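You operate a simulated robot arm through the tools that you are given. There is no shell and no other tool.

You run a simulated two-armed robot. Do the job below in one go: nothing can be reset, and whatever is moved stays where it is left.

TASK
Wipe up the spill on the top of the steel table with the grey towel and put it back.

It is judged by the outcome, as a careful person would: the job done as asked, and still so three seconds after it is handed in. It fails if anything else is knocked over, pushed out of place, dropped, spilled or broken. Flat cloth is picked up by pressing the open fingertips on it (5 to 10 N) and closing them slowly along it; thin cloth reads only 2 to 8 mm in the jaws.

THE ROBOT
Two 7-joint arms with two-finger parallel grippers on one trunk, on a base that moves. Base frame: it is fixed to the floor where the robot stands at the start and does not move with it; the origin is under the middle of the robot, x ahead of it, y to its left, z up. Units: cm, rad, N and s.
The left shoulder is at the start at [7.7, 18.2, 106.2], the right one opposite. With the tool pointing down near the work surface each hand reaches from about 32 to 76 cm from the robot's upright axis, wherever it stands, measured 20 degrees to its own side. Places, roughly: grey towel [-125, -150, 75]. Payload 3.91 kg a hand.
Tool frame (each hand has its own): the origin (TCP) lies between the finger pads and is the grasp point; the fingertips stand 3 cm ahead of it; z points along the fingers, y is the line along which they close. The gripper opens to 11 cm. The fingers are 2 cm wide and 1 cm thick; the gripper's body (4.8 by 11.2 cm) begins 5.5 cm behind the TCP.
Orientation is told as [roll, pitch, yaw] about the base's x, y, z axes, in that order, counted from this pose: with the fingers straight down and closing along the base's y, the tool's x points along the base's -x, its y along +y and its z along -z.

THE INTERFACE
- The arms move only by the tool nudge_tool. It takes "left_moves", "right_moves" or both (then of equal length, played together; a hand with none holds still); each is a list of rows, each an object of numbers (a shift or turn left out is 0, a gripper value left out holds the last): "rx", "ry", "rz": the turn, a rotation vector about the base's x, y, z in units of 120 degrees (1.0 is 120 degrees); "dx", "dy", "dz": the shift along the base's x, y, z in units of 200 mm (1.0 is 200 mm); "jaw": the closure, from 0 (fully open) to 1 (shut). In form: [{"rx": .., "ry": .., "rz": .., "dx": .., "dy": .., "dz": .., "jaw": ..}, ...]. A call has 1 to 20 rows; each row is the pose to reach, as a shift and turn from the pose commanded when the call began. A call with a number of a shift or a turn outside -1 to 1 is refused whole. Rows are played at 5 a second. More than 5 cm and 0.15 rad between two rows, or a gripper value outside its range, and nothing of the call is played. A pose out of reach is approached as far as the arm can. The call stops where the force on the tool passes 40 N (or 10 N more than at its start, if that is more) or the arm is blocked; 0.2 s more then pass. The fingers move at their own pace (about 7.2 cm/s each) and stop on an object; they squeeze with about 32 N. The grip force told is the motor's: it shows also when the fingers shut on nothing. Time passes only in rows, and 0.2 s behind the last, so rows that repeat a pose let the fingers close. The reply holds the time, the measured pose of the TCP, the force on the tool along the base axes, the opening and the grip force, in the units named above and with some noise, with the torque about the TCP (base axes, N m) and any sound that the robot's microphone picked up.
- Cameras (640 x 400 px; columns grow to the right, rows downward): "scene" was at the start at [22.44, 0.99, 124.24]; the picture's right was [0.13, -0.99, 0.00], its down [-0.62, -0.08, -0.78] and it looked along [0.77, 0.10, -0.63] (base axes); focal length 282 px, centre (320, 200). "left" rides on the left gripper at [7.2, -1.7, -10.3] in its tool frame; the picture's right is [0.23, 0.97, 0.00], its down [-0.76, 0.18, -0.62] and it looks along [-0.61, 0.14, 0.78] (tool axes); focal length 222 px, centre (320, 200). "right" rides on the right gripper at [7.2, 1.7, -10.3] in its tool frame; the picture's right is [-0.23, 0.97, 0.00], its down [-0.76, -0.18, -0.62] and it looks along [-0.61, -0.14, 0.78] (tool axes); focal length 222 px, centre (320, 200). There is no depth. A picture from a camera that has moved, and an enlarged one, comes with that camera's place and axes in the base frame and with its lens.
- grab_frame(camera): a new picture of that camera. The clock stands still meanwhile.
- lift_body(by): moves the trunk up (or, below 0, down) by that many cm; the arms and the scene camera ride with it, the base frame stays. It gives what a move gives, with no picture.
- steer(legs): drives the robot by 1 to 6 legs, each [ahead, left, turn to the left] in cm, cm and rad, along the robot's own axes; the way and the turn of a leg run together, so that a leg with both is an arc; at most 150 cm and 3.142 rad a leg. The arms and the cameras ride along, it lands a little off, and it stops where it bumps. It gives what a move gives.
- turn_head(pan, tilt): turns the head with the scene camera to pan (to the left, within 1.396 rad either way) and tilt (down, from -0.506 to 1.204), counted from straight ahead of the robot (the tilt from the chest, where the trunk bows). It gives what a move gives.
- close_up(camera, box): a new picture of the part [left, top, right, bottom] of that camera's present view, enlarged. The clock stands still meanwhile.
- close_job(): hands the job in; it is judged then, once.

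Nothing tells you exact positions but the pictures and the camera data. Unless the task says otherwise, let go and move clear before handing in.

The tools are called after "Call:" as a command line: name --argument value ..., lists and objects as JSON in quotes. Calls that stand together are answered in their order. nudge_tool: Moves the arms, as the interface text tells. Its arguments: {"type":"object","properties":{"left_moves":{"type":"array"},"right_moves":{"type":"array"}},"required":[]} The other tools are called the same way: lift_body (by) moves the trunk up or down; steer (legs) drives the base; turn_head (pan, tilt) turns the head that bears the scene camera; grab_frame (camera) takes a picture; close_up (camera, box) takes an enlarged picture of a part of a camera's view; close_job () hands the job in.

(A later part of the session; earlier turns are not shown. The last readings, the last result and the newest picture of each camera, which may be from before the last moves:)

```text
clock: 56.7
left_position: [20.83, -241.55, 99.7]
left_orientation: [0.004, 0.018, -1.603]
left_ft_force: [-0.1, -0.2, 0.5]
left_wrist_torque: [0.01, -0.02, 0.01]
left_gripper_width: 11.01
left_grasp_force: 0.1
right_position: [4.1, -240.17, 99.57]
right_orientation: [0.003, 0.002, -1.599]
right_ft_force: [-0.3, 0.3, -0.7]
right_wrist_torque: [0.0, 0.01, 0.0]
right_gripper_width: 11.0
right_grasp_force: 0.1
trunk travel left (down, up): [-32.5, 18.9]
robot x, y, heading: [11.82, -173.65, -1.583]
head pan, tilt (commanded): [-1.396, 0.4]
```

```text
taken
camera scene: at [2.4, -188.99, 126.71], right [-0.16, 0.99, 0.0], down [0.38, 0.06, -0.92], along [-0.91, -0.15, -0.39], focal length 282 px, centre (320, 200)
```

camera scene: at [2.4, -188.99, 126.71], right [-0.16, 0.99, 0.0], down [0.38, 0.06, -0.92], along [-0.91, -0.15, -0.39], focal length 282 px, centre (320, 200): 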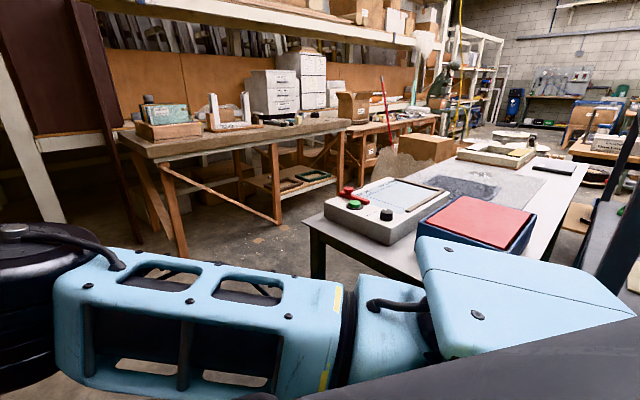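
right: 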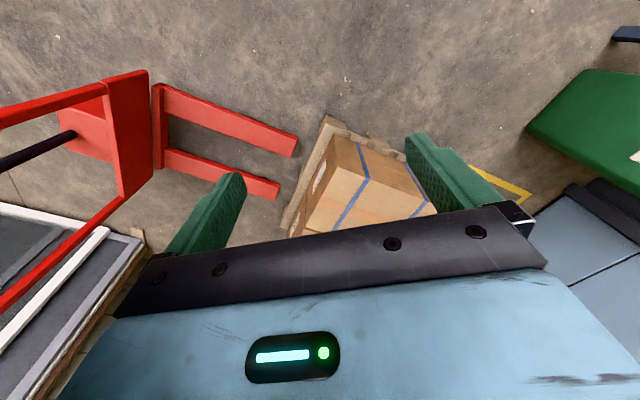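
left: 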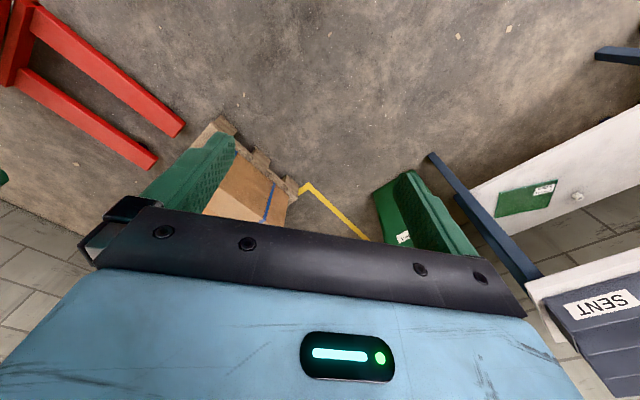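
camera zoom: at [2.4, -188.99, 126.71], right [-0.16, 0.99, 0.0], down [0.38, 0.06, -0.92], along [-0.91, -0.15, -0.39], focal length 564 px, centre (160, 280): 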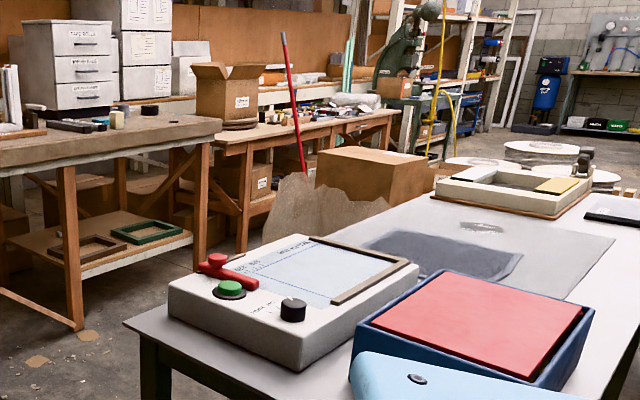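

The steel table shows a device with buttons and a blue box at this end, the dark grey towel at about (-122,-148, z≈84) with the puddle about 25 cm farther along, then a frame and a tablet. I'll retract the hands and drive round to the open aisle behind the table.

Call:
nudge_tool --left_moves '[{"dx": 0.04, "dy": 0.18, "dz": 0.05}, {"dx": 0.08, "dy": 0.38, "dz": 0.1}, {"dx": 0.12, "dy": 0.58, "dz": 0.15}, {"dx": 0.18, "dy": 0.78, "dz": 0.2}, {"dx": 0.25, "dy": 0.98, "dz": 0.25}, {"dx": 0.25, "dy": 0.98, "dz": 0.25}]' --right_moves '[{"dx": -0.06, "dy": 0.18, "dz": 0.05}, {"dx": -0.12, "dy": 0.38, "dz": 0.1}, {"dx": -0.18, "dy": 0.58, "dz": 0.15}, {"dx": -0.24, "dy": 0.78, "dz": 0.2}, {"dx": -0.3, "dy": 0.98, "dz": 0.25}, {"dx": -0.3, "dy": 0.98, "dz": 0.25}]'

Call:
steer --legs '[[111, -73, 0]]'

Call:
turn_head --pan -1.0 --tilt 0.5

Call:
grab_frame --camera "scene"

```text
clock: 58.1
left_position: [25.77, -221.97, 104.48]
left_orientation: [0.003, 0.02, -1.607]
left_ft_force: [0.0, -0.5, 0.1]
left_wrist_torque: [0.02, 0.03, 0.0]
left_gripper_width: 10.99
left_grasp_force: 0.0
right_position: [-1.91, -220.37, 104.81]
right_orientation: [0.003, 0.005, -1.6]
right_ft_force: [0.1, -0.5, 0.2]
right_wrist_torque: [0.02, 0.01, -0.01]
right_gripper_width: 11.01
right_grasp_force: 0.1
trunk travel left (down, up): [-32.5, 18.9]
robot x, y, heading: [11.42, -173.5, -1.577]
head pan, tilt (commanded): [-1.396, 0.4]
```

```text
clock: 65.0
left_position: [-45.43, -331.4, 104.52]
left_orientation: [0.003, 0.018, -1.567]
left_ft_force: [-0.2, -0.4, 0.4]
left_wrist_torque: [0.03, -0.02, 0.01]
left_gripper_width: 11.01
left_grasp_force: 0.0
right_position: [-73.13, -330.79, 104.78]
right_orientation: [0.001, 0.002, -1.561]
right_ft_force: [-0.7, 0.2, 0.1]
right_wrist_torque: [0.0, 0.02, -0.01]
right_gripper_width: 10.98
right_grasp_force: 0.0
trunk travel left (down, up): [-32.5, 18.9]
robot x, y, heading: [-61.3, -283.62, -1.544]
head pan, tilt (commanded): [-1.396, 0.4]
```

```text
clock: 65.9
left_position: [-45.3, -331.31, 104.54]
left_orientation: [0.003, 0.019, -1.568]
left_ft_force: [0.7, -0.7, -0.5]
left_wrist_torque: [-0.02, -0.01, 0.01]
left_gripper_width: 11.0
left_grasp_force: 0.1
right_position: [-73.11, -330.82, 104.73]
right_orientation: [0.004, 0.0, -1.561]
right_ft_force: [0.2, 0.0, -0.2]
right_wrist_torque: [0.01, 0.02, -0.01]
right_gripper_width: 10.97
right_grasp_force: 0.1
trunk travel left (down, up): [-32.5, 18.9]
robot x, y, heading: [-61.17, -283.79, -1.542]
head pan, tilt (commanded): [-1.0, 0.499]
```

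```text
taken
camera scene: at [-68.5, -302.62, 125.8], right [-0.56, 0.83, 0.0], down [0.4, 0.27, -0.88], along [-0.73, -0.49, -0.48], focal length 282 px, centre (320, 200)
```

scene: 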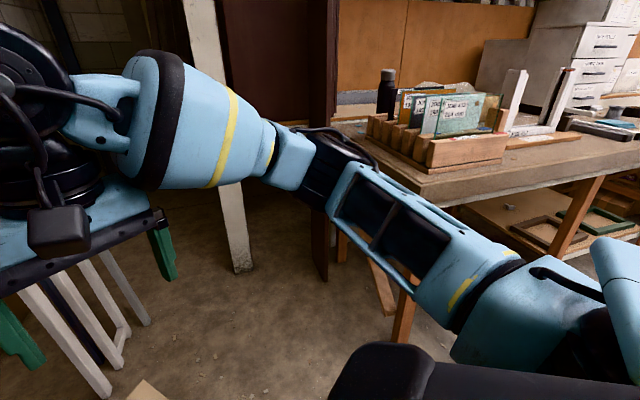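

I'm now in the open area at (-61,-284). I'll turn left to face the table (heading ≈0.94) and look.

Call:
steer --legs '[[0, 0, 2.485]]'

Call:
turn_head --pan 0.7 --tilt 0.6

Call:
grab_frame --camera "scene"

Call:
turn_head --pan 1.396 --tilt 0.5

Call:
grab_frame --camera "scene"

```text
clock: 72.2
left_position: [-45.29, -235.7, 104.58]
left_orientation: [0.005, 0.016, 0.929]
left_ft_force: [-0.5, 0.5, 0.0]
left_wrist_torque: [0.0, 0.0, -0.01]
left_gripper_width: 11.01
left_grasp_force: 0.1
right_position: [-23.56, -252.88, 104.84]
right_orientation: [0.004, 0.002, 0.937]
right_ft_force: [0.3, -0.5, -0.2]
right_wrist_torque: [0.01, 0.02, -0.01]
right_gripper_width: 11.0
right_grasp_force: 0.0
trunk travel left (down, up): [-32.5, 18.9]
robot x, y, heading: [-60.93, -283.53, 0.953]
head pan, tilt (commanded): [-1.0, 0.499]
```

```text
clock: 73.9
left_position: [-45.33, -235.75, 104.55]
left_orientation: [0.003, 0.017, 0.929]
left_ft_force: [0.0, 0.2, 0.0]
left_wrist_torque: [0.01, -0.01, 0.03]
left_gripper_width: 10.99
left_grasp_force: 0.2
right_position: [-23.65, -252.79, 104.83]
right_orientation: [0.003, 0.002, 0.937]
right_ft_force: [0.0, -0.4, 0.7]
right_wrist_torque: [-0.03, -0.01, 0.01]
right_gripper_width: 10.98
right_grasp_force: 0.1
trunk travel left (down, up): [-32.5, 18.9]
robot x, y, heading: [-61.29, -283.8, 0.954]
head pan, tilt (commanded): [0.7, 0.6]
```

```text
taken
camera scene: at [-54.02, -263.53, 124.89], right [1.0, 0.08, 0.0], down [0.05, -0.56, -0.83], along [-0.07, 0.82, -0.56], focal length 282 px, centre (320, 200)
```

scene: 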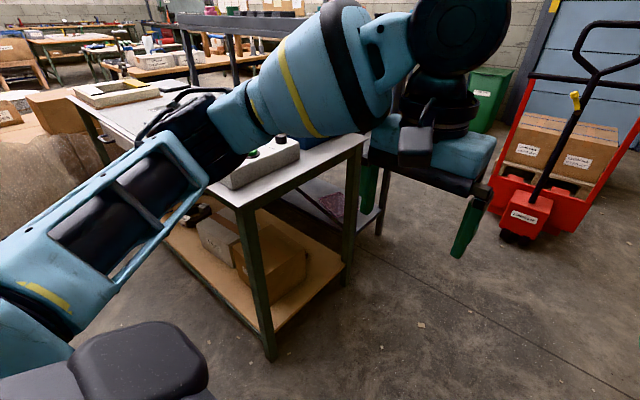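

```text
clock: 75.0
left_position: [-45.37, -235.7, 104.59]
left_orientation: [0.004, 0.017, 0.927]
left_ft_force: [0.3, 0.1, 0.0]
left_wrist_torque: [0.02, 0.0, -0.04]
left_gripper_width: 11.01
left_grasp_force: 0.1
right_position: [-23.59, -252.8, 104.76]
right_orientation: [0.006, 0.003, 0.935]
right_ft_force: [-0.3, 0.0, -0.3]
right_wrist_torque: [0.01, 0.0, -0.04]
right_gripper_width: 11.0
right_grasp_force: 0.1
trunk travel left (down, up): [-32.5, 18.9]
robot x, y, heading: [-61.6, -283.17, 0.96]
head pan, tilt (commanded): [1.396, 0.499]
```

```text
taken
camera scene: at [-59.69, -265.85, 125.8], right [0.71, 0.7, 0.0], down [0.34, -0.34, -0.88], along [-0.62, 0.63, -0.48], focal length 282 px, centre (320, 200)
```

scene: 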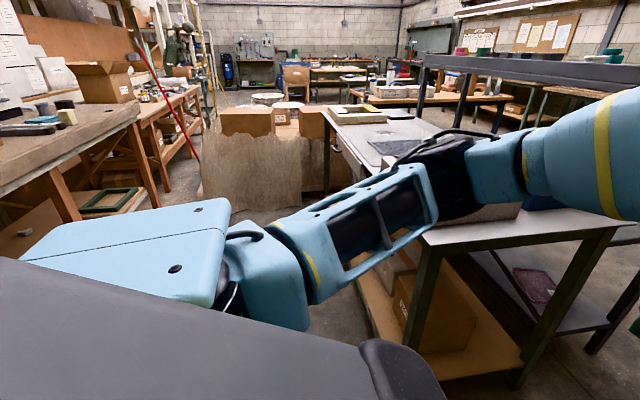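

The table legs are at about (-81,-202) and (-49,-159), the top at z≈81. The aisle along its back side is clear up to a cardboard sheet far beyond the towel, so I'll strafe left along the table until I'm opposite the towel.

Call:
steer --legs '[[0, 0, -0.022], [-3, 65, 0], [0, 63, 0]]'

Call:
turn_head --pan 0.0 --tilt 0.7

Call:
grab_frame --camera "scene"

```text
clock: 86.9
left_position: [-147.51, -162.61, 104.62]
left_orientation: [0.005, 0.017, 0.909]
left_ft_force: [-0.1, 0.4, -0.1]
left_wrist_torque: [0.03, 0.0, 0.0]
left_gripper_width: 10.99
left_grasp_force: 0.1
right_position: [-126.15, -180.04, 104.82]
right_orientation: [0.003, 0.003, 0.916]
right_ft_force: [-0.7, 1.0, -0.4]
right_wrist_torque: [0.02, 0.0, 0.01]
right_gripper_width: 11.0
right_grasp_force: 0.0
trunk travel left (down, up): [-32.5, 18.9]
robot x, y, heading: [-164.65, -209.92, 0.933]
head pan, tilt (commanded): [1.396, 0.499]
```

```text
clock: 88.5
left_position: [-147.5, -162.56, 104.55]
left_orientation: [0.004, 0.018, 0.91]
left_ft_force: [0.5, -0.4, 0.1]
left_wrist_torque: [0.02, 0.02, -0.05]
left_gripper_width: 10.99
left_grasp_force: 0.0
right_position: [-126.21, -180.1, 104.79]
right_orientation: [0.003, 0.002, 0.913]
right_ft_force: [-0.5, 0.5, 0.2]
right_wrist_torque: [0.01, 0.0, -0.03]
right_gripper_width: 10.99
right_grasp_force: 0.1
trunk travel left (down, up): [-32.5, 18.9]
robot x, y, heading: [-164.41, -210.04, 0.929]
head pan, tilt (commanded): [0.0, 0.7]
```

```text
taken
camera scene: at [-151.16, -192.16, 124.03], right [0.8, -0.6, 0.0], down [-0.38, -0.52, -0.77], along [0.46, 0.61, -0.64], focal length 282 px, centre (320, 200)
```

scene: 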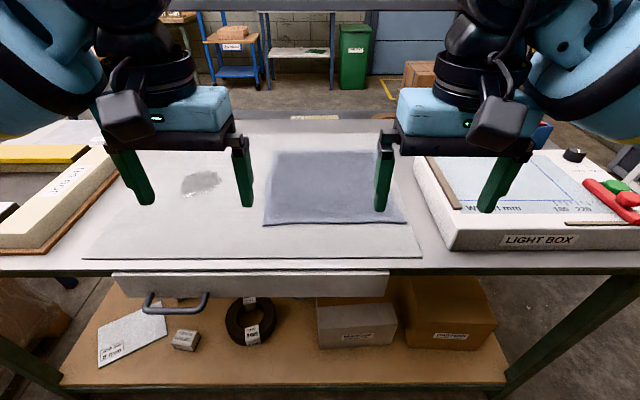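

I'm facing the table from behind: folded grey towel (about 31×31 cm, centre ≈(-114,-148)) in front of me, spill ≈11 cm wide at (-141,-127) to its left, light box right, frame left. Before driving closer, I'll turn the right wrist to see how much room my base has to the table.

Call:
nudge_tool --right_moves '[{"rz": 0.07, "dz": 0.05}, {"rz": 0.14, "dz": 0.1}, {"rz": 0.21, "dz": 0.15}, {"rz": 0.28, "dz": 0.15}, {"rz": 0.35, "dz": 0.15}, {"rz": 0.42, "dz": 0.15}, {"rz": 0.49, "dz": 0.15}, {"rz": 0.56, "dz": 0.15}, {"rz": 0.63, "dz": 0.15}, {"rz": 0.7, "dz": 0.15}, {"rz": 0.77, "dz": 0.15}, {"rz": 0.84, "dz": 0.15}, {"rz": 0.91, "dz": 0.15}, {"rz": 0.98, "dz": 0.15}]'

Call:
grab_frame --camera "right"

```text
clock: 91.5
left_position: [-147.59, -162.54, 104.58]
left_orientation: [0.003, 0.018, 0.909]
left_ft_force: [-0.1, 0.1, 0.0]
left_wrist_torque: [0.03, -0.04, 0.0]
left_gripper_width: 10.98
left_grasp_force: 0.1
right_position: [-141.61, -191.88, 105.45]
right_orientation: [-0.002, 0.009, 2.93]
right_ft_force: [9.9, 23.9, -1.3]
right_wrist_torque: [-1.44, 0.6, 0.0]
right_gripper_width: 9.71
right_grasp_force: 0.0
right hand out of reach, approached as far as the arm can: row 9, 10, 11, 12, 13, 14
trunk travel left (down, up): [-32.5, 18.9]
robot x, y, heading: [-164.67, -210.37, 0.931]
head pan, tilt (commanded): [0.0, 0.7]
stopped in row 14 (right hand): the force on the tool passed its limit at 76 N (the readings are from after the stop); the commanded pose is now the measured one
```

```text
taken
camera right: at [-134.84, -195.26, 115.98], right [-0.43, -0.9, 0.0], down [-0.71, 0.33, 0.62], along [-0.56, 0.27, -0.79], focal length 222 px, centre (320, 200)
```

right: 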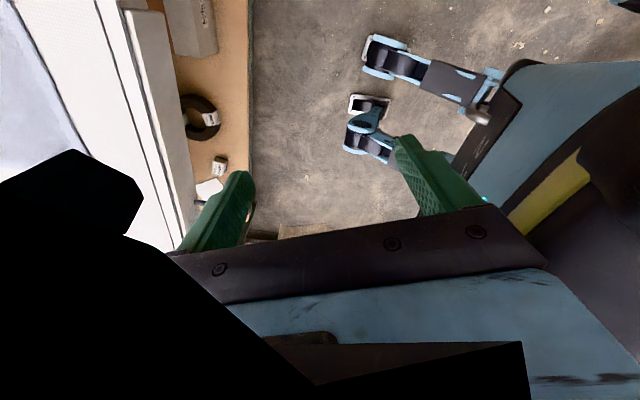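

The right wrist ran out of reach and its finger pressed against my own body; I'll move it straight out forward and turn it back. The picture did show that my base reaches only ~12 cm ahead of its axis, so there's plenty of room to approach.

Call:
nudge_tool --right_moves '[{"dx": 0.1, "dy": 0.13}, {"dx": 0.2, "dy": 0.27}, {"dx": 0.32, "dy": 0.42}, {"dx": 0.44, "dy": 0.55}]'

Call:
grab_frame --camera "scene"

```text
clock: 92.5
left_position: [-147.49, -162.46, 104.57]
left_orientation: [0.003, 0.019, 0.909]
left_ft_force: [0.9, -0.5, 0.9]
left_wrist_torque: [0.02, 0.01, -0.01]
left_gripper_width: 11.0
left_grasp_force: 0.0
right_position: [-141.53, -192.09, 105.65]
right_orientation: [-0.002, 0.009, 2.936]
right_ft_force: [23.7, 32.0, 0.3]
right_wrist_torque: [-2.04, 1.51, 0.54]
right_gripper_width: 9.57
right_grasp_force: 0.2
right hand out of reach, approached as far as the arm can: row 1, 2, 3, 4
trunk travel left (down, up): [-32.5, 18.9]
robot x, y, heading: [-164.54, -210.03, 0.933]
head pan, tilt (commanded): [0.0, 0.7]
```

```text
taken
camera scene: at [-151.15, -192.16, 124.03], right [0.8, -0.6, 0.0], down [-0.38, -0.52, -0.76], along [0.46, 0.61, -0.64], focal length 282 px, centre (320, 200)
```

scene: 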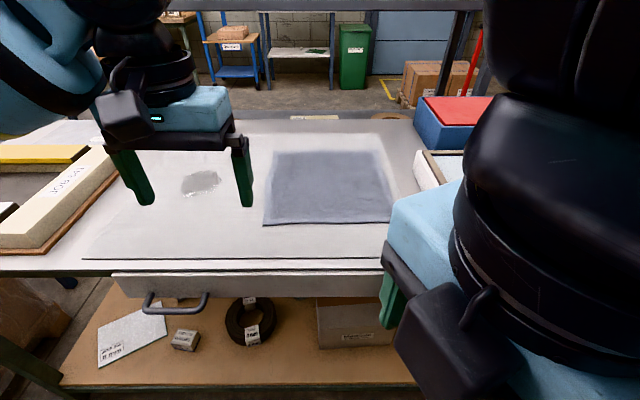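

The wrist is at its limit there, so I'll retrace: turn it back while moving it forward to where it was.

Call:
nudge_tool --right_moves '[{"rz": -0.065, "dx": 0.08, "dy": 0.06}, {"rz": -0.13, "dx": 0.2, "dy": 0.15}, {"rz": -0.2, "dx": 0.33, "dy": 0.25}, {"rz": -0.27, "dx": 0.45, "dy": 0.35}, {"rz": -0.34, "dx": 0.6, "dy": 0.47}, {"rz": -0.41, "dx": 0.75, "dy": 0.6}, {"rz": -0.48, "dx": 0.77, "dy": 0.6}, {"rz": -0.55, "dx": 0.77, "dy": 0.6}, {"rz": -0.62, "dx": 0.77, "dy": 0.6}, {"rz": -0.69, "dx": 0.77, "dy": 0.6}, {"rz": -0.76, "dx": 0.77, "dy": 0.6}, {"rz": -0.83, "dx": 0.77, "dy": 0.6}, {"rz": -0.9, "dx": 0.77, "dy": 0.6}, {"rz": -0.96, "dx": 0.77, "dy": 0.6}]'

Call:
grab_frame --camera "scene"

```text
clock: 95.5
left_position: [-147.5, -162.58, 104.61]
left_orientation: [0.005, 0.018, 0.909]
left_ft_force: [0.8, 1.4, 0.5]
left_wrist_torque: [0.02, -0.03, 0.01]
left_gripper_width: 11.02
left_grasp_force: 0.2
right_position: [-126.08, -179.62, 105.14]
right_orientation: [0.0, 0.008, 0.924]
right_ft_force: [-1.0, 0.4, 0.6]
right_wrist_torque: [0.0, 0.02, 0.01]
right_gripper_width: 11.02
right_grasp_force: 0.0
trunk travel left (down, up): [-32.5, 18.9]
robot x, y, heading: [-164.53, -209.94, 0.931]
head pan, tilt (commanded): [0.0, 0.7]
```

```text
taken
camera scene: at [-151.16, -192.17, 124.03], right [0.8, -0.6, 0.0], down [-0.38, -0.52, -0.76], along [0.46, 0.61, -0.64], focal length 282 px, centre (320, 200)
```

scene: 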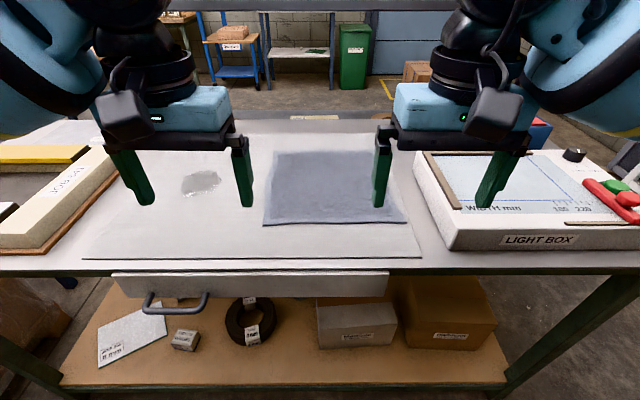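

Hands are back to normal. I'll raise the right hand clear of the light box and drive 16 cm closer.

Call:
nudge_tool --right_moves '[{"dz": 0.2}, {"dz": 0.4}, {"dz": 0.5}, {"dz": 0.5}]'

Call:
steer --legs '[[16, 0, 0]]'

Call:
turn_head --pan 0.15 --tilt 0.95

Call:
grab_frame --camera "scene"

Call:
grab_frame --camera "left"

```text
clock: 96.5
left_position: [-147.5, -162.47, 104.64]
left_orientation: [0.004, 0.018, 0.91]
left_ft_force: [0.4, -0.6, 0.5]
left_wrist_torque: [0.01, -0.03, -0.02]
left_gripper_width: 10.98
left_grasp_force: 0.1
right_position: [-126.02, -179.42, 115.24]
right_orientation: [0.001, 0.01, 0.927]
right_ft_force: [-1.4, -0.3, -0.4]
right_wrist_torque: [0.02, 0.02, 0.01]
right_gripper_width: 11.01
right_grasp_force: 0.1
trunk travel left (down, up): [-32.5, 18.9]
robot x, y, heading: [-164.36, -210.06, 0.932]
head pan, tilt (commanded): [0.0, 0.7]
```

```text
clock: 97.9
left_position: [-138.14, -149.86, 104.63]
left_orientation: [0.004, 0.017, 0.908]
left_ft_force: [1.0, 1.2, -0.3]
left_wrist_torque: [0.0, -0.01, 0.02]
left_gripper_width: 10.99
left_grasp_force: 0.1
right_position: [-116.46, -166.62, 115.21]
right_orientation: [0.001, 0.01, 0.929]
right_ft_force: [-0.1, -0.3, -0.8]
right_wrist_torque: [0.01, 0.02, 0.0]
right_gripper_width: 11.01
right_grasp_force: 0.2
trunk travel left (down, up): [-32.5, 18.9]
robot x, y, heading: [-155.02, -197.29, 0.932]
head pan, tilt (commanded): [0.0, 0.7]
```

```text
clock: 98.7
left_position: [-138.1, -149.78, 104.63]
left_orientation: [0.004, 0.017, 0.909]
left_ft_force: [0.1, -1.5, -0.6]
left_wrist_torque: [0.0, -0.03, 0.0]
left_gripper_width: 11.0
left_grasp_force: 0.0
right_position: [-116.57, -166.78, 115.37]
right_orientation: [0.0, 0.006, 0.928]
right_ft_force: [0.8, 0.0, -0.4]
right_wrist_torque: [-0.01, -0.04, 0.03]
right_gripper_width: 11.02
right_grasp_force: 0.1
trunk travel left (down, up): [-32.5, 18.9]
robot x, y, heading: [-154.96, -196.94, 0.934]
head pan, tilt (commanded): [0.15, 0.949]
```

```text
taken
camera scene: at [-143.35, -179.84, 122.06], right [0.88, -0.47, 0.0], down [-0.38, -0.72, -0.58], along [0.27, 0.51, -0.81], focal length 282 px, centre (320, 200)
```

scene: 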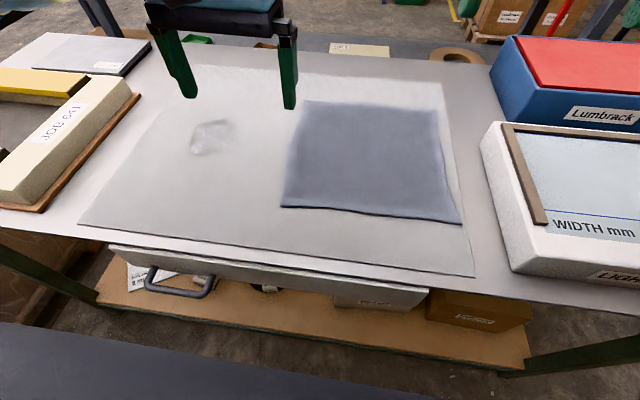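

```text
taken
camera left: at [-141.14, -156.6, 115.13], right [-0.91, 0.42, 0.01], down [0.34, 0.72, 0.61], along [0.25, 0.56, -0.79], focal length 222 px, centre (320, 200)
```

left: 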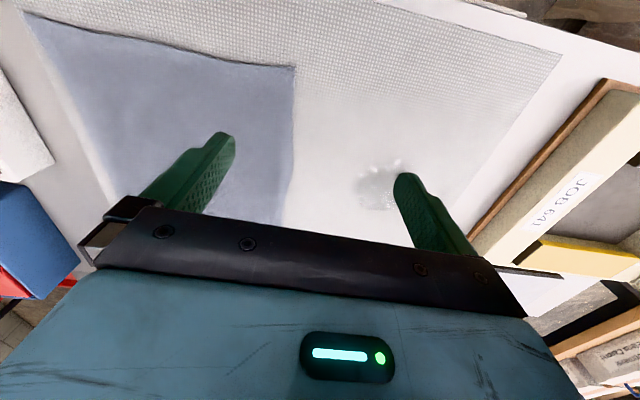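

Stereo puts the tabletop at z≈84, the towel (29×29 cm) centred at (-117,-150), and the clear puddle at (-142,-132), 31 cm to the towel's left. Plan: pinch the towel near its left edge, draw it left over the spill, press and rub, then pinch its right edge and draw it back. First I bring the left hand above the left edge with the jaw half open.

Call:
nudge_tool --left_moves '[{"dx": 0.2, "dy": 0.1, "jaw": 0.5}, {"dx": 0.4, "dy": 0.2, "jaw": 0.5}, {"dx": 0.595, "dy": 0.295, "jaw": 0.5}, {"dx": 0.595, "dy": 0.295, "dz": -0.2, "jaw": 0.5}, {"dx": 0.595, "dy": 0.295, "dz": -0.4, "jaw": 0.5}, {"dx": 0.595, "dy": 0.295, "dz": -0.6, "jaw": 0.5}, {"dx": 0.595, "dy": 0.295, "dz": -0.6, "jaw": 0.5}]'

Call:
grab_frame --camera "left"

Call:
grab_frame --camera "scene"

```text
clock: 100.3
left_position: [-126.37, -143.71, 92.75]
left_orientation: [0.003, 0.016, 0.907]
left_ft_force: [0.0, -0.3, 0.8]
left_wrist_torque: [0.01, -0.01, -0.04]
left_gripper_width: 5.51
left_grasp_force: 0.1
right_position: [-116.58, -166.71, 115.25]
right_orientation: [0.001, 0.007, 0.926]
right_ft_force: [0.1, 0.1, 0.6]
right_wrist_torque: [0.02, 0.01, -0.02]
right_gripper_width: 11.01
right_grasp_force: 0.0
trunk travel left (down, up): [-32.5, 18.9]
robot x, y, heading: [-155.04, -197.35, 0.93]
head pan, tilt (commanded): [0.15, 0.949]
```

```text
taken
camera left: at [-129.41, -150.49, 103.19], right [-0.91, 0.42, 0.01], down [0.34, 0.72, 0.61], along [0.25, 0.56, -0.79], focal length 222 px, centre (320, 200)
```

left: 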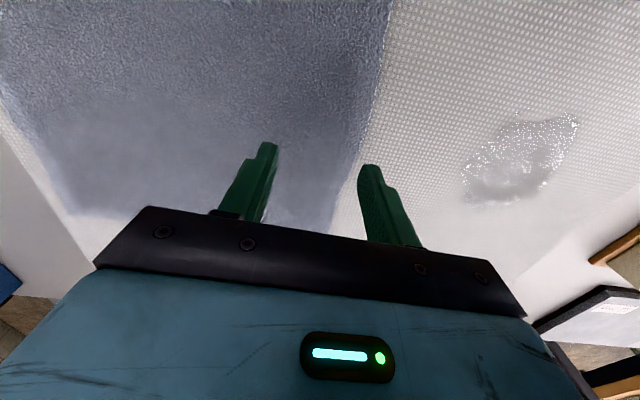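

```text
taken
camera scene: at [-143.35, -179.85, 122.06], right [0.88, -0.47, 0.0], down [-0.38, -0.72, -0.58], along [0.27, 0.51, -0.81], focal length 282 px, centre (320, 200)
```

scene: 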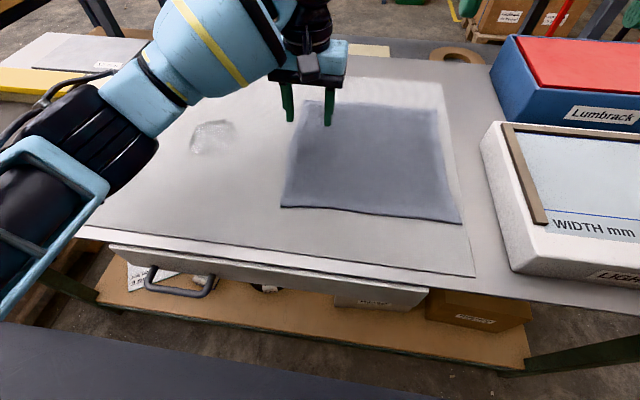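

The towel's left edge is at about 12.5 cm left of my axis, so the outer finger is right at the edge; I'll shift 2.5 cm inward and lower to just above the cloth.

Call:
nudge_tool --left_moves '[{"dx": 0.1, "dy": -0.075, "jaw": 0.5}, {"dx": 0.1, "dy": -0.075, "dz": -0.1, "jaw": 0.5}, {"dx": 0.1, "dy": -0.075, "dz": -0.2, "jaw": 0.5}, {"dx": 0.1, "dy": -0.075, "dz": -0.225, "jaw": 0.5}]'

Call:
nudge_tool --left_moves '[{"dz": -0.015}, {"dz": -0.03}, {"dz": -0.045}, {"dz": -0.045}]'

```text
clock: 101.3
left_position: [-124.34, -145.25, 88.13]
left_orientation: [0.004, 0.018, 0.909]
left_ft_force: [-0.9, 0.0, 0.3]
left_wrist_torque: [-0.03, 0.02, -0.01]
left_gripper_width: 5.51
left_grasp_force: 0.1
right_position: [-116.57, -166.71, 115.18]
right_orientation: [-0.001, 0.007, 0.927]
right_ft_force: [-0.1, -0.2, 0.5]
right_wrist_torque: [0.0, 0.02, 0.01]
right_gripper_width: 11.01
right_grasp_force: 0.1
trunk travel left (down, up): [-32.5, 18.9]
robot x, y, heading: [-155.31, -197.3, 0.936]
head pan, tilt (commanded): [0.15, 0.949]
```

```text
clock: 102.3
left_position: [-124.32, -145.31, 87.75]
left_orientation: [0.002, 0.009, 0.908]
left_ft_force: [-5.6, 6.2, 28.9]
left_wrist_torque: [0.07, -0.07, -0.04]
left_gripper_width: 5.49
left_grasp_force: 0.1
right_position: [-116.75, -166.86, 115.3]
right_orientation: [0.0, 0.006, 0.927]
right_ft_force: [-1.8, -0.8, -0.3]
right_wrist_torque: [0.01, 0.0, -0.03]
right_gripper_width: 10.99
right_grasp_force: 0.2
trunk travel left (down, up): [-32.5, 18.9]
robot x, y, heading: [-155.34, -197.44, 0.927]
head pan, tilt (commanded): [0.15, 0.949]
```

Contact at TCP z≈87.8 with 29 N, so the cloth surface is at about 84.8. I'll ease up to roughly 8 N and then close slowly along the cloth.

Call:
nudge_tool --left_moves '[{"dz": 0.019, "jaw": 0.5}, {"dz": 0.019, "jaw": 0.5}]'

```text
clock: 102.9
left_position: [-124.3, -145.32, 87.65]
left_orientation: [0.004, 0.017, 0.911]
left_ft_force: [-4.7, 9.0, 18.8]
left_wrist_torque: [0.16, -0.06, 0.14]
left_gripper_width: 5.43
left_grasp_force: 0.0
right_position: [-116.67, -166.62, 115.32]
right_orientation: [0.0, 0.008, 0.927]
right_ft_force: [0.7, 0.5, 0.6]
right_wrist_torque: [-0.01, 0.0, 0.02]
right_gripper_width: 11.0
right_grasp_force: 0.1
trunk travel left (down, up): [-32.5, 18.9]
robot x, y, heading: [-155.02, -197.35, 0.934]
head pan, tilt (commanded): [0.15, 0.949]
```

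Still 19 N; easing a little more.

Call:
nudge_tool --left_moves '[{"dz": 0.01, "jaw": 0.5}, {"dz": 0.01, "jaw": 0.5}]'

```text
clock: 103.5
left_position: [-124.23, -145.49, 87.71]
left_orientation: [0.004, 0.02, 0.907]
left_ft_force: [-3.6, 3.6, 8.8]
left_wrist_torque: [0.03, 0.05, -0.01]
left_gripper_width: 5.42
left_grasp_force: 0.0
right_position: [-116.64, -166.82, 115.32]
right_orientation: [-0.001, 0.006, 0.928]
right_ft_force: [-0.3, 0.2, -0.1]
right_wrist_torque: [-0.02, 0.01, -0.04]
right_gripper_width: 10.99
right_grasp_force: 0.2
trunk travel left (down, up): [-32.5, 18.9]
robot x, y, heading: [-154.8, -197.2, 0.926]
head pan, tilt (commanded): [0.15, 0.949]
```

Pressing at about 9 N now; closing slowly along the cloth.

Call:
nudge_tool --left_moves '[{"jaw": 0.53}, {"jaw": 0.56}, {"jaw": 0.59}, {"jaw": 0.62}, {"jaw": 0.65}, {"jaw": 0.68}, {"jaw": 0.71}, {"jaw": 0.74}, {"jaw": 0.77}, {"jaw": 0.8}, {"jaw": 0.83}, {"jaw": 0.86}, {"jaw": 0.89}, {"jaw": 0.92}, {"jaw": 0.95}, {"jaw": 0.98}, {"jaw": 1.0}, {"jaw": 1.0}, {"jaw": 1.0}]'

Call:
grab_frame --camera "left"

```text
clock: 107.5
left_position: [-124.15, -145.48, 87.82]
left_orientation: [0.002, 0.016, 0.908]
left_ft_force: [0.6, -0.2, 2.3]
left_wrist_torque: [-0.03, -0.03, 0.01]
left_gripper_width: 0.47
left_grasp_force: 31.7
right_position: [-116.59, -166.83, 115.24]
right_orientation: [-0.001, 0.007, 0.928]
right_ft_force: [-0.1, -0.6, 0.4]
right_wrist_torque: [-0.01, 0.01, 0.0]
right_gripper_width: 11.0
right_grasp_force: 0.0
trunk travel left (down, up): [-32.5, 18.9]
robot x, y, heading: [-155.0, -197.12, 0.935]
head pan, tilt (commanded): [0.15, 0.949]
```

```text
taken
camera left: at [-127.23, -152.19, 98.3], right [-0.91, 0.42, 0.01], down [0.34, 0.72, 0.61], along [0.25, 0.56, -0.79], focal length 222 px, centre (320, 200)
```

left: 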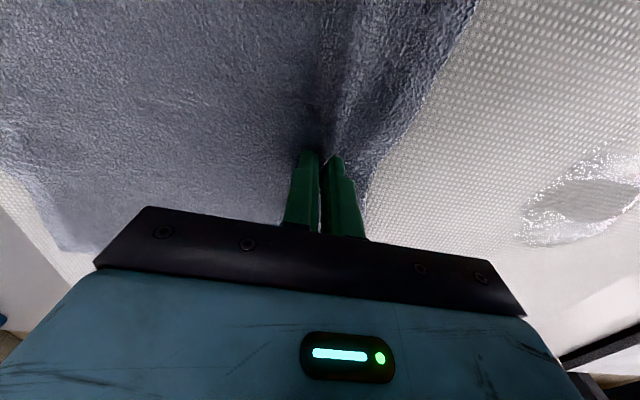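

The cloth is held (4.7 mm in the jaws, a ridge visible). I'll lift it slightly and draw it left toward the spill.

Call:
nudge_tool --left_moves '[{"dz": 0.03}, {"dz": 0.05}, {"dx": -0.08, "dy": 0.06, "dz": 0.05}, {"dx": -0.16, "dy": 0.12, "dz": 0.05}, {"dx": -0.24, "dy": 0.18, "dz": 0.05}, {"dx": -0.32, "dy": 0.238, "dz": 0.05}, {"dx": -0.4, "dy": 0.297, "dz": 0.05}, {"dx": -0.48, "dy": 0.356, "dz": 0.05}, {"dx": -0.56, "dy": 0.415, "dz": 0.05}, {"dx": -0.56, "dy": 0.415, "dz": 0.05}]'

Call:
grab_frame --camera "scene"

Call:
grab_frame --camera "left"

```text
clock: 109.7
left_position: [-135.33, -136.99, 88.67]
left_orientation: [0.003, 0.017, 0.907]
left_ft_force: [-0.1, -0.9, 0.4]
left_wrist_torque: [-0.02, -0.04, -0.02]
left_gripper_width: 0.42
left_grasp_force: 31.6
right_position: [-116.5, -166.71, 115.33]
right_orientation: [0.0, 0.006, 0.927]
right_ft_force: [0.1, -0.2, 0.0]
right_wrist_torque: [0.03, -0.01, -0.03]
right_gripper_width: 10.99
right_grasp_force: 0.1
trunk travel left (down, up): [-32.5, 18.9]
robot x, y, heading: [-155.42, -197.27, 0.936]
head pan, tilt (commanded): [0.15, 0.949]
```

```text
taken
camera scene: at [-143.32, -179.84, 122.05], right [0.88, -0.47, 0.0], down [-0.38, -0.72, -0.58], along [0.27, 0.51, -0.81], focal length 282 px, centre (320, 200)
```

scene: 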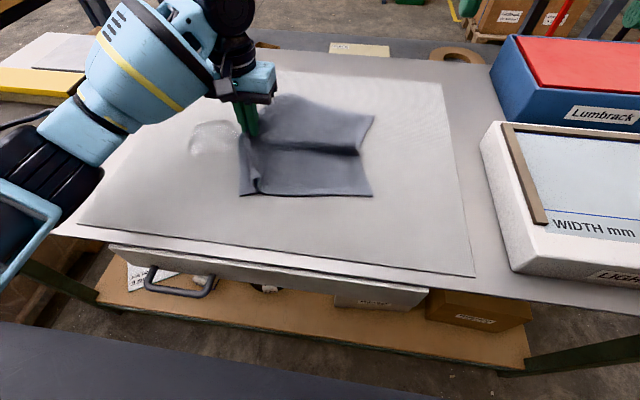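

```text
taken
camera left: at [-138.39, -143.82, 99.21], right [-0.91, 0.42, 0.01], down [0.34, 0.72, 0.61], along [0.25, 0.56, -0.79], focal length 222 px, centre (320, 200)
```

left: 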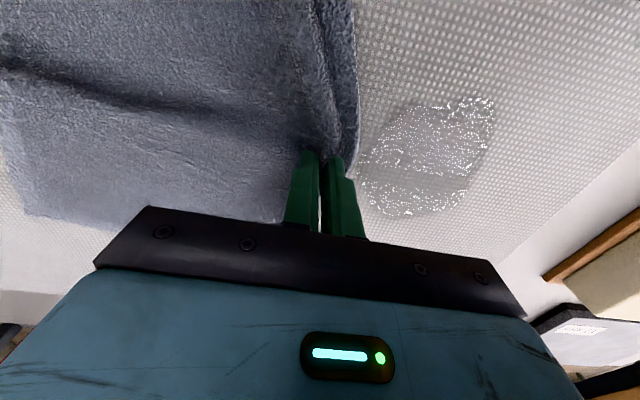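

The towel follows nicely and its edge is reaching the puddle (spanning about 10×12 cm). I'll lower to a light press and drag it on across the spill.

Call:
nudge_tool --left_moves '[{"dz": -0.025}, {"dz": -0.04}, {"dx": -0.06, "dy": 0.045, "dz": -0.04}, {"dx": -0.12, "dy": 0.09, "dz": -0.04}, {"dx": -0.18, "dy": 0.134, "dz": -0.04}, {"dx": -0.24, "dy": 0.178, "dz": -0.04}, {"dx": -0.3, "dy": 0.222, "dz": -0.04}, {"dx": -0.36, "dy": 0.267, "dz": -0.04}, {"dx": -0.42, "dy": 0.311, "dz": -0.04}, {"dx": -0.48, "dy": 0.355, "dz": -0.04}, {"dx": -0.54, "dy": 0.4, "dz": -0.04}, {"dx": -0.6, "dy": 0.444, "dz": -0.04}, {"dx": -0.66, "dy": 0.489, "dz": -0.04}, {"dx": -0.72, "dy": 0.535, "dz": -0.04}, {"dx": -0.72, "dy": 0.535, "dz": -0.04}]'

Call:
grab_frame --camera "scene"

Call:
grab_frame --camera "left"

```text
clock: 112.9
left_position: [-149.6, -126.43, 88.12]
left_orientation: [0.005, 0.018, 0.91]
left_ft_force: [2.5, -1.5, 5.9]
left_wrist_torque: [-0.11, -0.11, 0.0]
left_gripper_width: 0.45
left_grasp_force: 31.6
right_position: [-116.63, -166.76, 115.27]
right_orientation: [0.0, 0.009, 0.927]
right_ft_force: [-0.2, -0.5, 0.6]
right_wrist_torque: [0.0, -0.02, 0.01]
right_gripper_width: 11.01
right_grasp_force: 0.0
trunk travel left (down, up): [-32.5, 18.9]
robot x, y, heading: [-155.05, -197.12, 0.929]
head pan, tilt (commanded): [0.15, 0.949]
```

```text
taken
camera scene: at [-143.32, -179.91, 122.06], right [0.88, -0.47, 0.0], down [-0.38, -0.72, -0.58], along [0.27, 0.51, -0.81], focal length 282 px, centre (320, 200)
```

scene: 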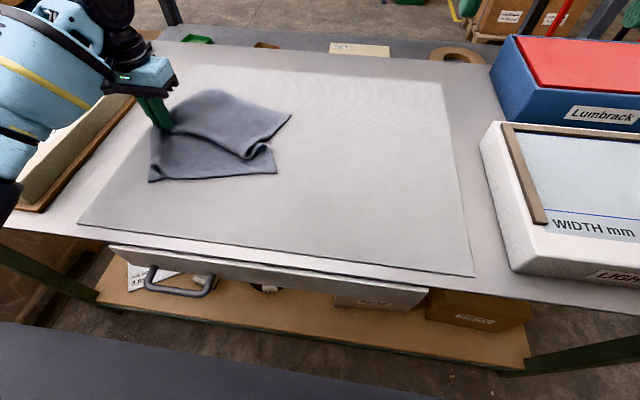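

```text
taken
camera left: at [-152.71, -133.23, 98.55], right [-0.91, 0.42, 0.01], down [0.34, 0.72, 0.61], along [0.25, 0.56, -0.79], focal length 222 px, centre (320, 200)
```

left: 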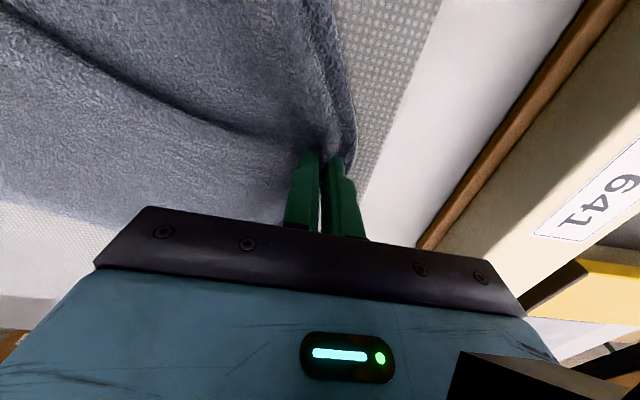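

The towel now lies over the spill. I'll lift its held edge to peek at how much of the spill the pass took up.

Call:
nudge_tool --left_moves '[{"dz": 0.15}, {"dx": 0.08, "dy": -0.06, "dz": 0.3}, {"dx": 0.16, "dy": -0.12, "dz": 0.5}, {"dx": 0.24, "dy": -0.18, "dz": 0.7}, {"dx": 0.3, "dy": -0.22, "dz": 0.85}, {"dx": 0.3, "dy": -0.22, "dz": 0.85}]'

Call:
grab_frame --camera "scene"

Call:
grab_frame --camera "left"

```text
clock: 114.3
left_position: [-143.95, -130.68, 105.15]
left_orientation: [0.003, 0.017, 0.909]
left_ft_force: [-0.1, 0.6, -0.3]
left_wrist_torque: [-0.02, -0.03, -0.03]
left_gripper_width: 0.41
left_grasp_force: 32.5
right_position: [-116.53, -166.74, 115.31]
right_orientation: [-0.002, 0.01, 0.925]
right_ft_force: [0.1, 0.2, -0.2]
right_wrist_torque: [-0.01, -0.02, 0.0]
right_gripper_width: 10.98
right_grasp_force: 0.0
trunk travel left (down, up): [-32.5, 18.9]
robot x, y, heading: [-155.29, -197.08, 0.927]
head pan, tilt (commanded): [0.15, 0.949]
```

```text
taken
camera scene: at [-143.36, -179.79, 122.04], right [0.88, -0.47, 0.0], down [-0.38, -0.72, -0.58], along [0.27, 0.51, -0.81], focal length 282 px, centre (320, 200)
```

scene: 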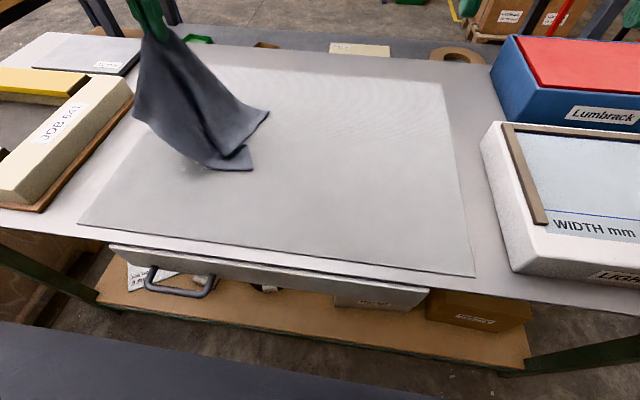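

```text
taken
camera left: at [-146.96, -137.39, 115.58], right [-0.91, 0.42, 0.01], down [0.34, 0.72, 0.61], along [0.25, 0.56, -0.79], focal length 222 px, centre (320, 200)
```

left: 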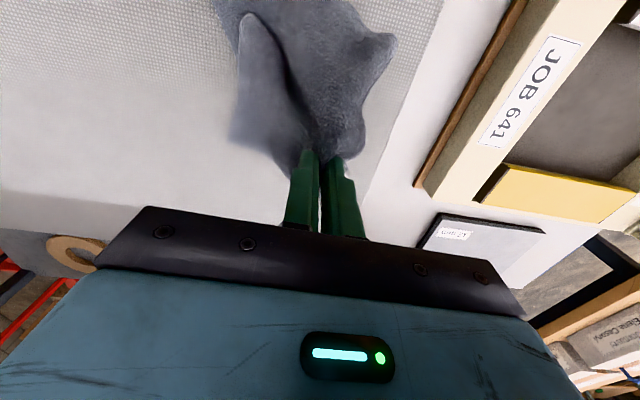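

Most of the puddle seems gone, with perhaps a few glints left; zooming in.

Call:
close_up --camera "scene" --box '[100, 80, 340, 230]'

Call:
close_up --camera "left" --box '[160, 0, 480, 200]'

```text
2.67 times, centred on (220, 155) of scene
camera zoom: at [-143.36, -179.79, 122.04], right [0.88, -0.47, 0.0], down [-0.38, -0.72, -0.58], along [0.27, 0.51, -0.81], focal length 752 px, centre (587, 320)
```

zoom: 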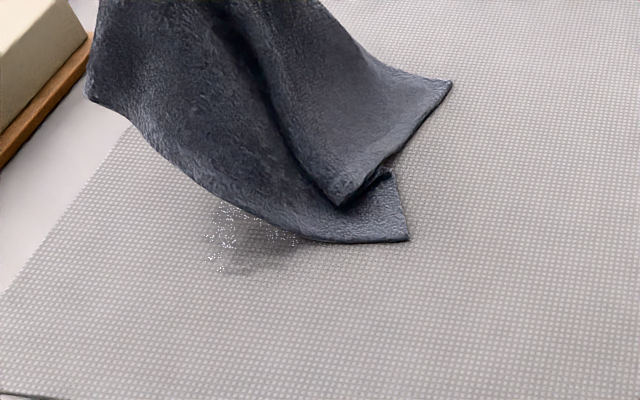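

```text
2.00 times, centred on (320, 100) of left
camera zoom: at [-146.96, -137.39, 115.58], right [-0.91, 0.42, 0.01], down [0.34, 0.72, 0.61], along [0.25, 0.56, -0.79], focal length 444 px, centre (320, 400)
```

zoom: 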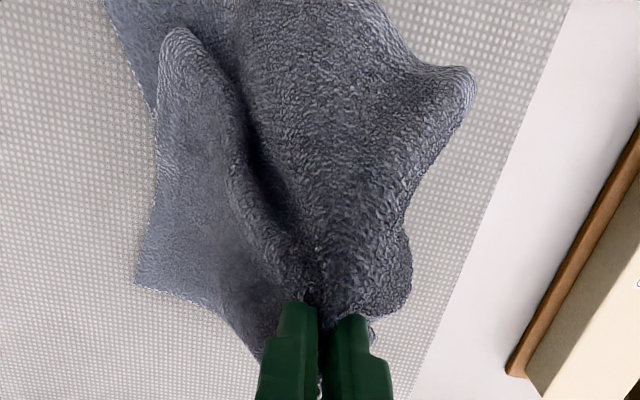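

A bit of the spill remains on its near side (around (-148,-139)). I'll lower the towel beyond it and drag it toward me with light pressure.

Call:
nudge_tool --left_moves '[{"dx": 0.05, "dz": -0.22}, {"dx": 0.09, "dz": -0.45}, {"dx": 0.09, "dz": -0.68}, {"dx": 0.09, "dz": -0.8}, {"dx": 0.09, "dz": -0.86}, {"dx": 0.045, "dy": -0.06, "dz": -0.87}, {"dx": 0.0, "dy": -0.12, "dz": -0.87}, {"dx": -0.045, "dy": -0.18, "dz": -0.87}, {"dx": -0.09, "dy": -0.24, "dz": -0.87}, {"dx": -0.135, "dy": -0.3, "dz": -0.87}, {"dx": -0.18, "dy": -0.36, "dz": -0.87}, {"dx": -0.225, "dy": -0.42, "dz": -0.87}, {"dx": -0.27, "dy": -0.48, "dz": -0.87}, {"dx": -0.315, "dy": -0.54, "dz": -0.87}, {"dx": -0.356, "dy": -0.6, "dz": -0.87}]'

Call:
grab_frame --camera "scene"

Call:
grab_frame --camera "left"

```text
clock: 115.6
left_position: [-142.29, -130.96, 88.76]
left_orientation: [-0.002, -0.009, 0.91]
left_ft_force: [-2.4, -3.4, 20.9]
left_wrist_torque: [-0.18, 0.0, -0.01]
left_gripper_width: 0.43
left_grasp_force: 32.1
right_position: [-116.71, -166.98, 115.27]
right_orientation: [0.001, 0.008, 0.927]
right_ft_force: [-1.0, -0.1, 0.3]
right_wrist_torque: [-0.02, 0.0, 0.0]
right_gripper_width: 11.02
right_grasp_force: 0.0
trunk travel left (down, up): [-32.5, 18.9]
robot x, y, heading: [-155.25, -197.5, 0.936]
head pan, tilt (commanded): [0.15, 0.949]
stopped in row 6 (left hand): the force on the tool passed its limit at 45 N (the readings are from after the stop); the commanded pose is now the measured one
```

```text
taken
camera scene: at [-143.43, -179.99, 122.08], right [0.88, -0.47, 0.0], down [-0.38, -0.72, -0.58], along [0.27, 0.52, -0.81], focal length 282 px, centre (320, 200)
```

scene: 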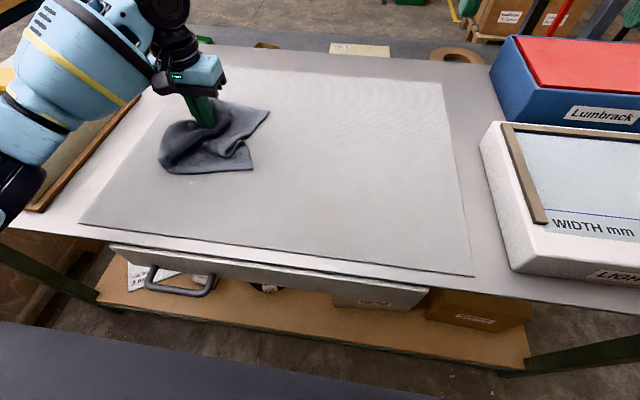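

```text
taken
camera left: at [-145.53, -138.01, 99.04], right [-0.91, 0.42, -0.01], down [0.32, 0.71, 0.63], along [0.27, 0.57, -0.77], focal length 222 px, centre (320, 200)
```

left: 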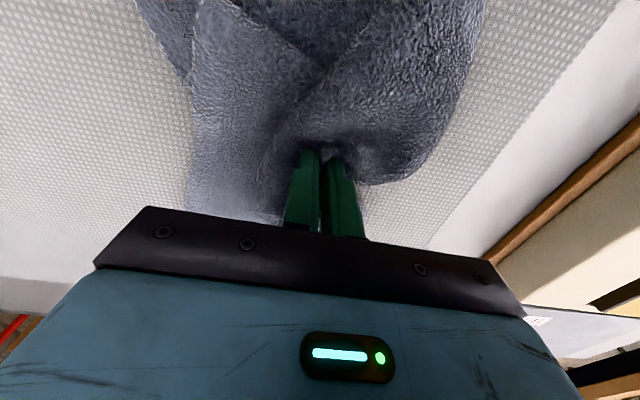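

The folded pad is thicker, so contact came sooner. I'll ease up about 3 mm and drag it toward me across the remaining wet patch.

Call:
nudge_tool --left_moves '[{"dz": 0.015}, {"dx": -0.03, "dy": -0.04, "dz": 0.015}, {"dx": -0.06, "dy": -0.08, "dz": 0.015}, {"dx": -0.1, "dy": -0.135, "dz": 0.015}, {"dx": -0.14, "dy": -0.19, "dz": 0.015}, {"dx": -0.18, "dy": -0.243, "dz": 0.015}, {"dx": -0.22, "dy": -0.297, "dz": 0.015}, {"dx": -0.26, "dy": -0.35, "dz": 0.015}, {"dx": -0.3, "dy": -0.405, "dz": 0.015}, {"dx": -0.34, "dy": -0.46, "dz": 0.015}, {"dx": -0.38, "dy": -0.513, "dz": 0.015}, {"dx": -0.42, "dy": -0.567, "dz": 0.015}]'

Call:
grab_frame --camera "scene"

Call:
grab_frame --camera "left"

```text
clock: 118.2
left_position: [-150.56, -142.46, 88.76]
left_orientation: [-0.001, -0.005, 0.913]
left_ft_force: [6.3, 9.1, 20.0]
left_wrist_torque: [0.26, -0.31, 0.05]
left_gripper_width: 0.44
left_grasp_force: 31.8
right_position: [-116.55, -166.71, 115.32]
right_orientation: [0.0, 0.007, 0.927]
right_ft_force: [0.7, 0.7, -0.2]
right_wrist_torque: [-0.06, 0.02, 0.02]
right_gripper_width: 11.0
right_grasp_force: 0.0
trunk travel left (down, up): [-32.5, 18.9]
robot x, y, heading: [-155.29, -197.29, 0.933]
head pan, tilt (commanded): [0.15, 0.949]
```

```text
taken
camera scene: at [-143.32, -179.89, 122.05], right [0.88, -0.47, 0.0], down [-0.38, -0.72, -0.58], along [0.27, 0.51, -0.81], focal length 282 px, centre (320, 200)
```

scene: 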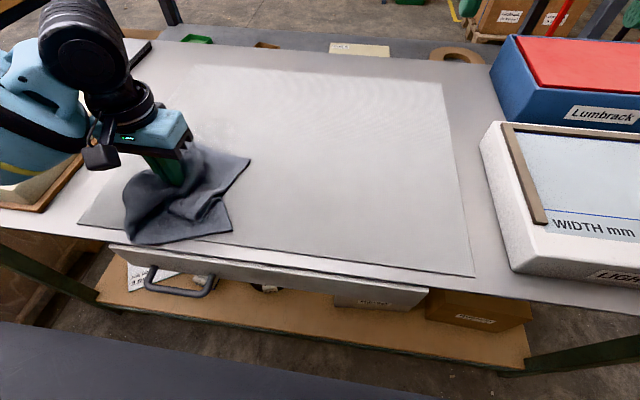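

```text
taken
camera left: at [-153.76, -149.39, 99.07], right [-0.91, 0.42, 0.0], down [0.32, 0.71, 0.63], along [0.26, 0.57, -0.78], focal length 222 px, centre (320, 200)
```

left: 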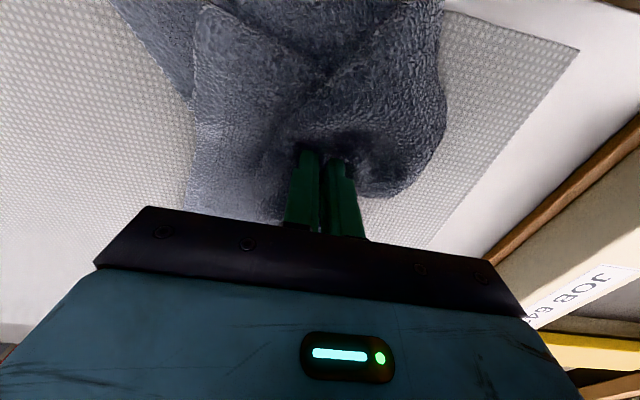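

Now lift the towel clear and swing it right to inspect the spill area.

Call:
nudge_tool --left_moves '[{"dz": 0.2}, {"dz": 0.4}, {"dx": 0.1, "dy": -0.05, "dz": 0.6}, {"dx": 0.25, "dy": -0.1, "dz": 0.8}, {"dx": 0.4, "dy": -0.15, "dz": 1.0}, {"dx": 0.6, "dy": -0.2, "dz": 1.0}, {"dx": 0.8, "dy": -0.25, "dz": 1.0}, {"dx": 0.8, "dy": -0.25, "dz": 1.0}, {"dx": 0.8, "dy": -0.25, "dz": 1.0}]'

Call:
grab_frame --camera "scene"

Call:
close_up --camera "scene" --box '[100, 80, 340, 230]'

```text
refused: row 4 steps farther than a row can; nothing moved
```

```text
taken
camera scene: at [-143.32, -179.89, 122.05], right [0.88, -0.47, 0.0], down [-0.38, -0.72, -0.58], along [0.27, 0.51, -0.81], focal length 282 px, centre (320, 200)
```

scene: 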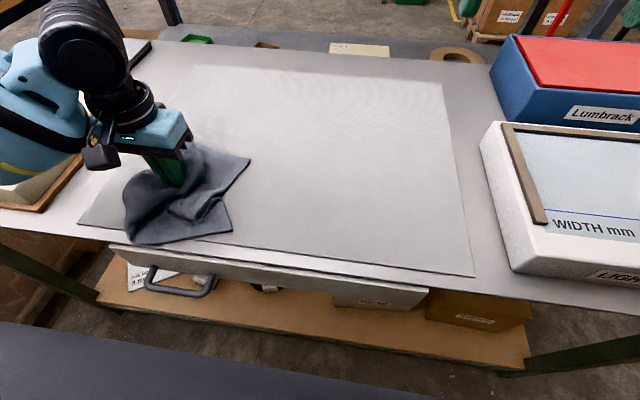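

```text
2.67 times, centred on (220, 155) of scene
camera zoom: at [-143.32, -179.89, 122.05], right [0.88, -0.47, 0.0], down [-0.38, -0.72, -0.58], along [0.27, 0.51, -0.81], focal length 752 px, centre (587, 320)
```

zoom: 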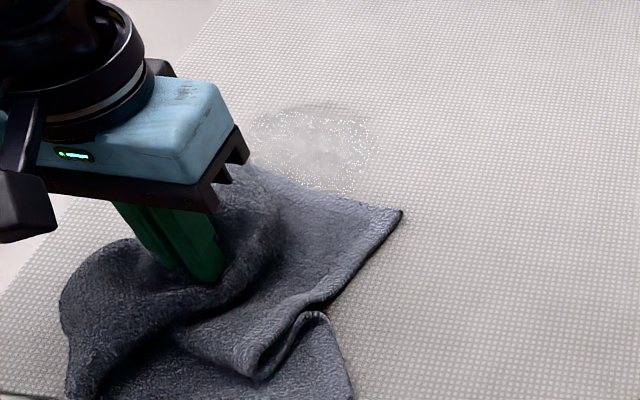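

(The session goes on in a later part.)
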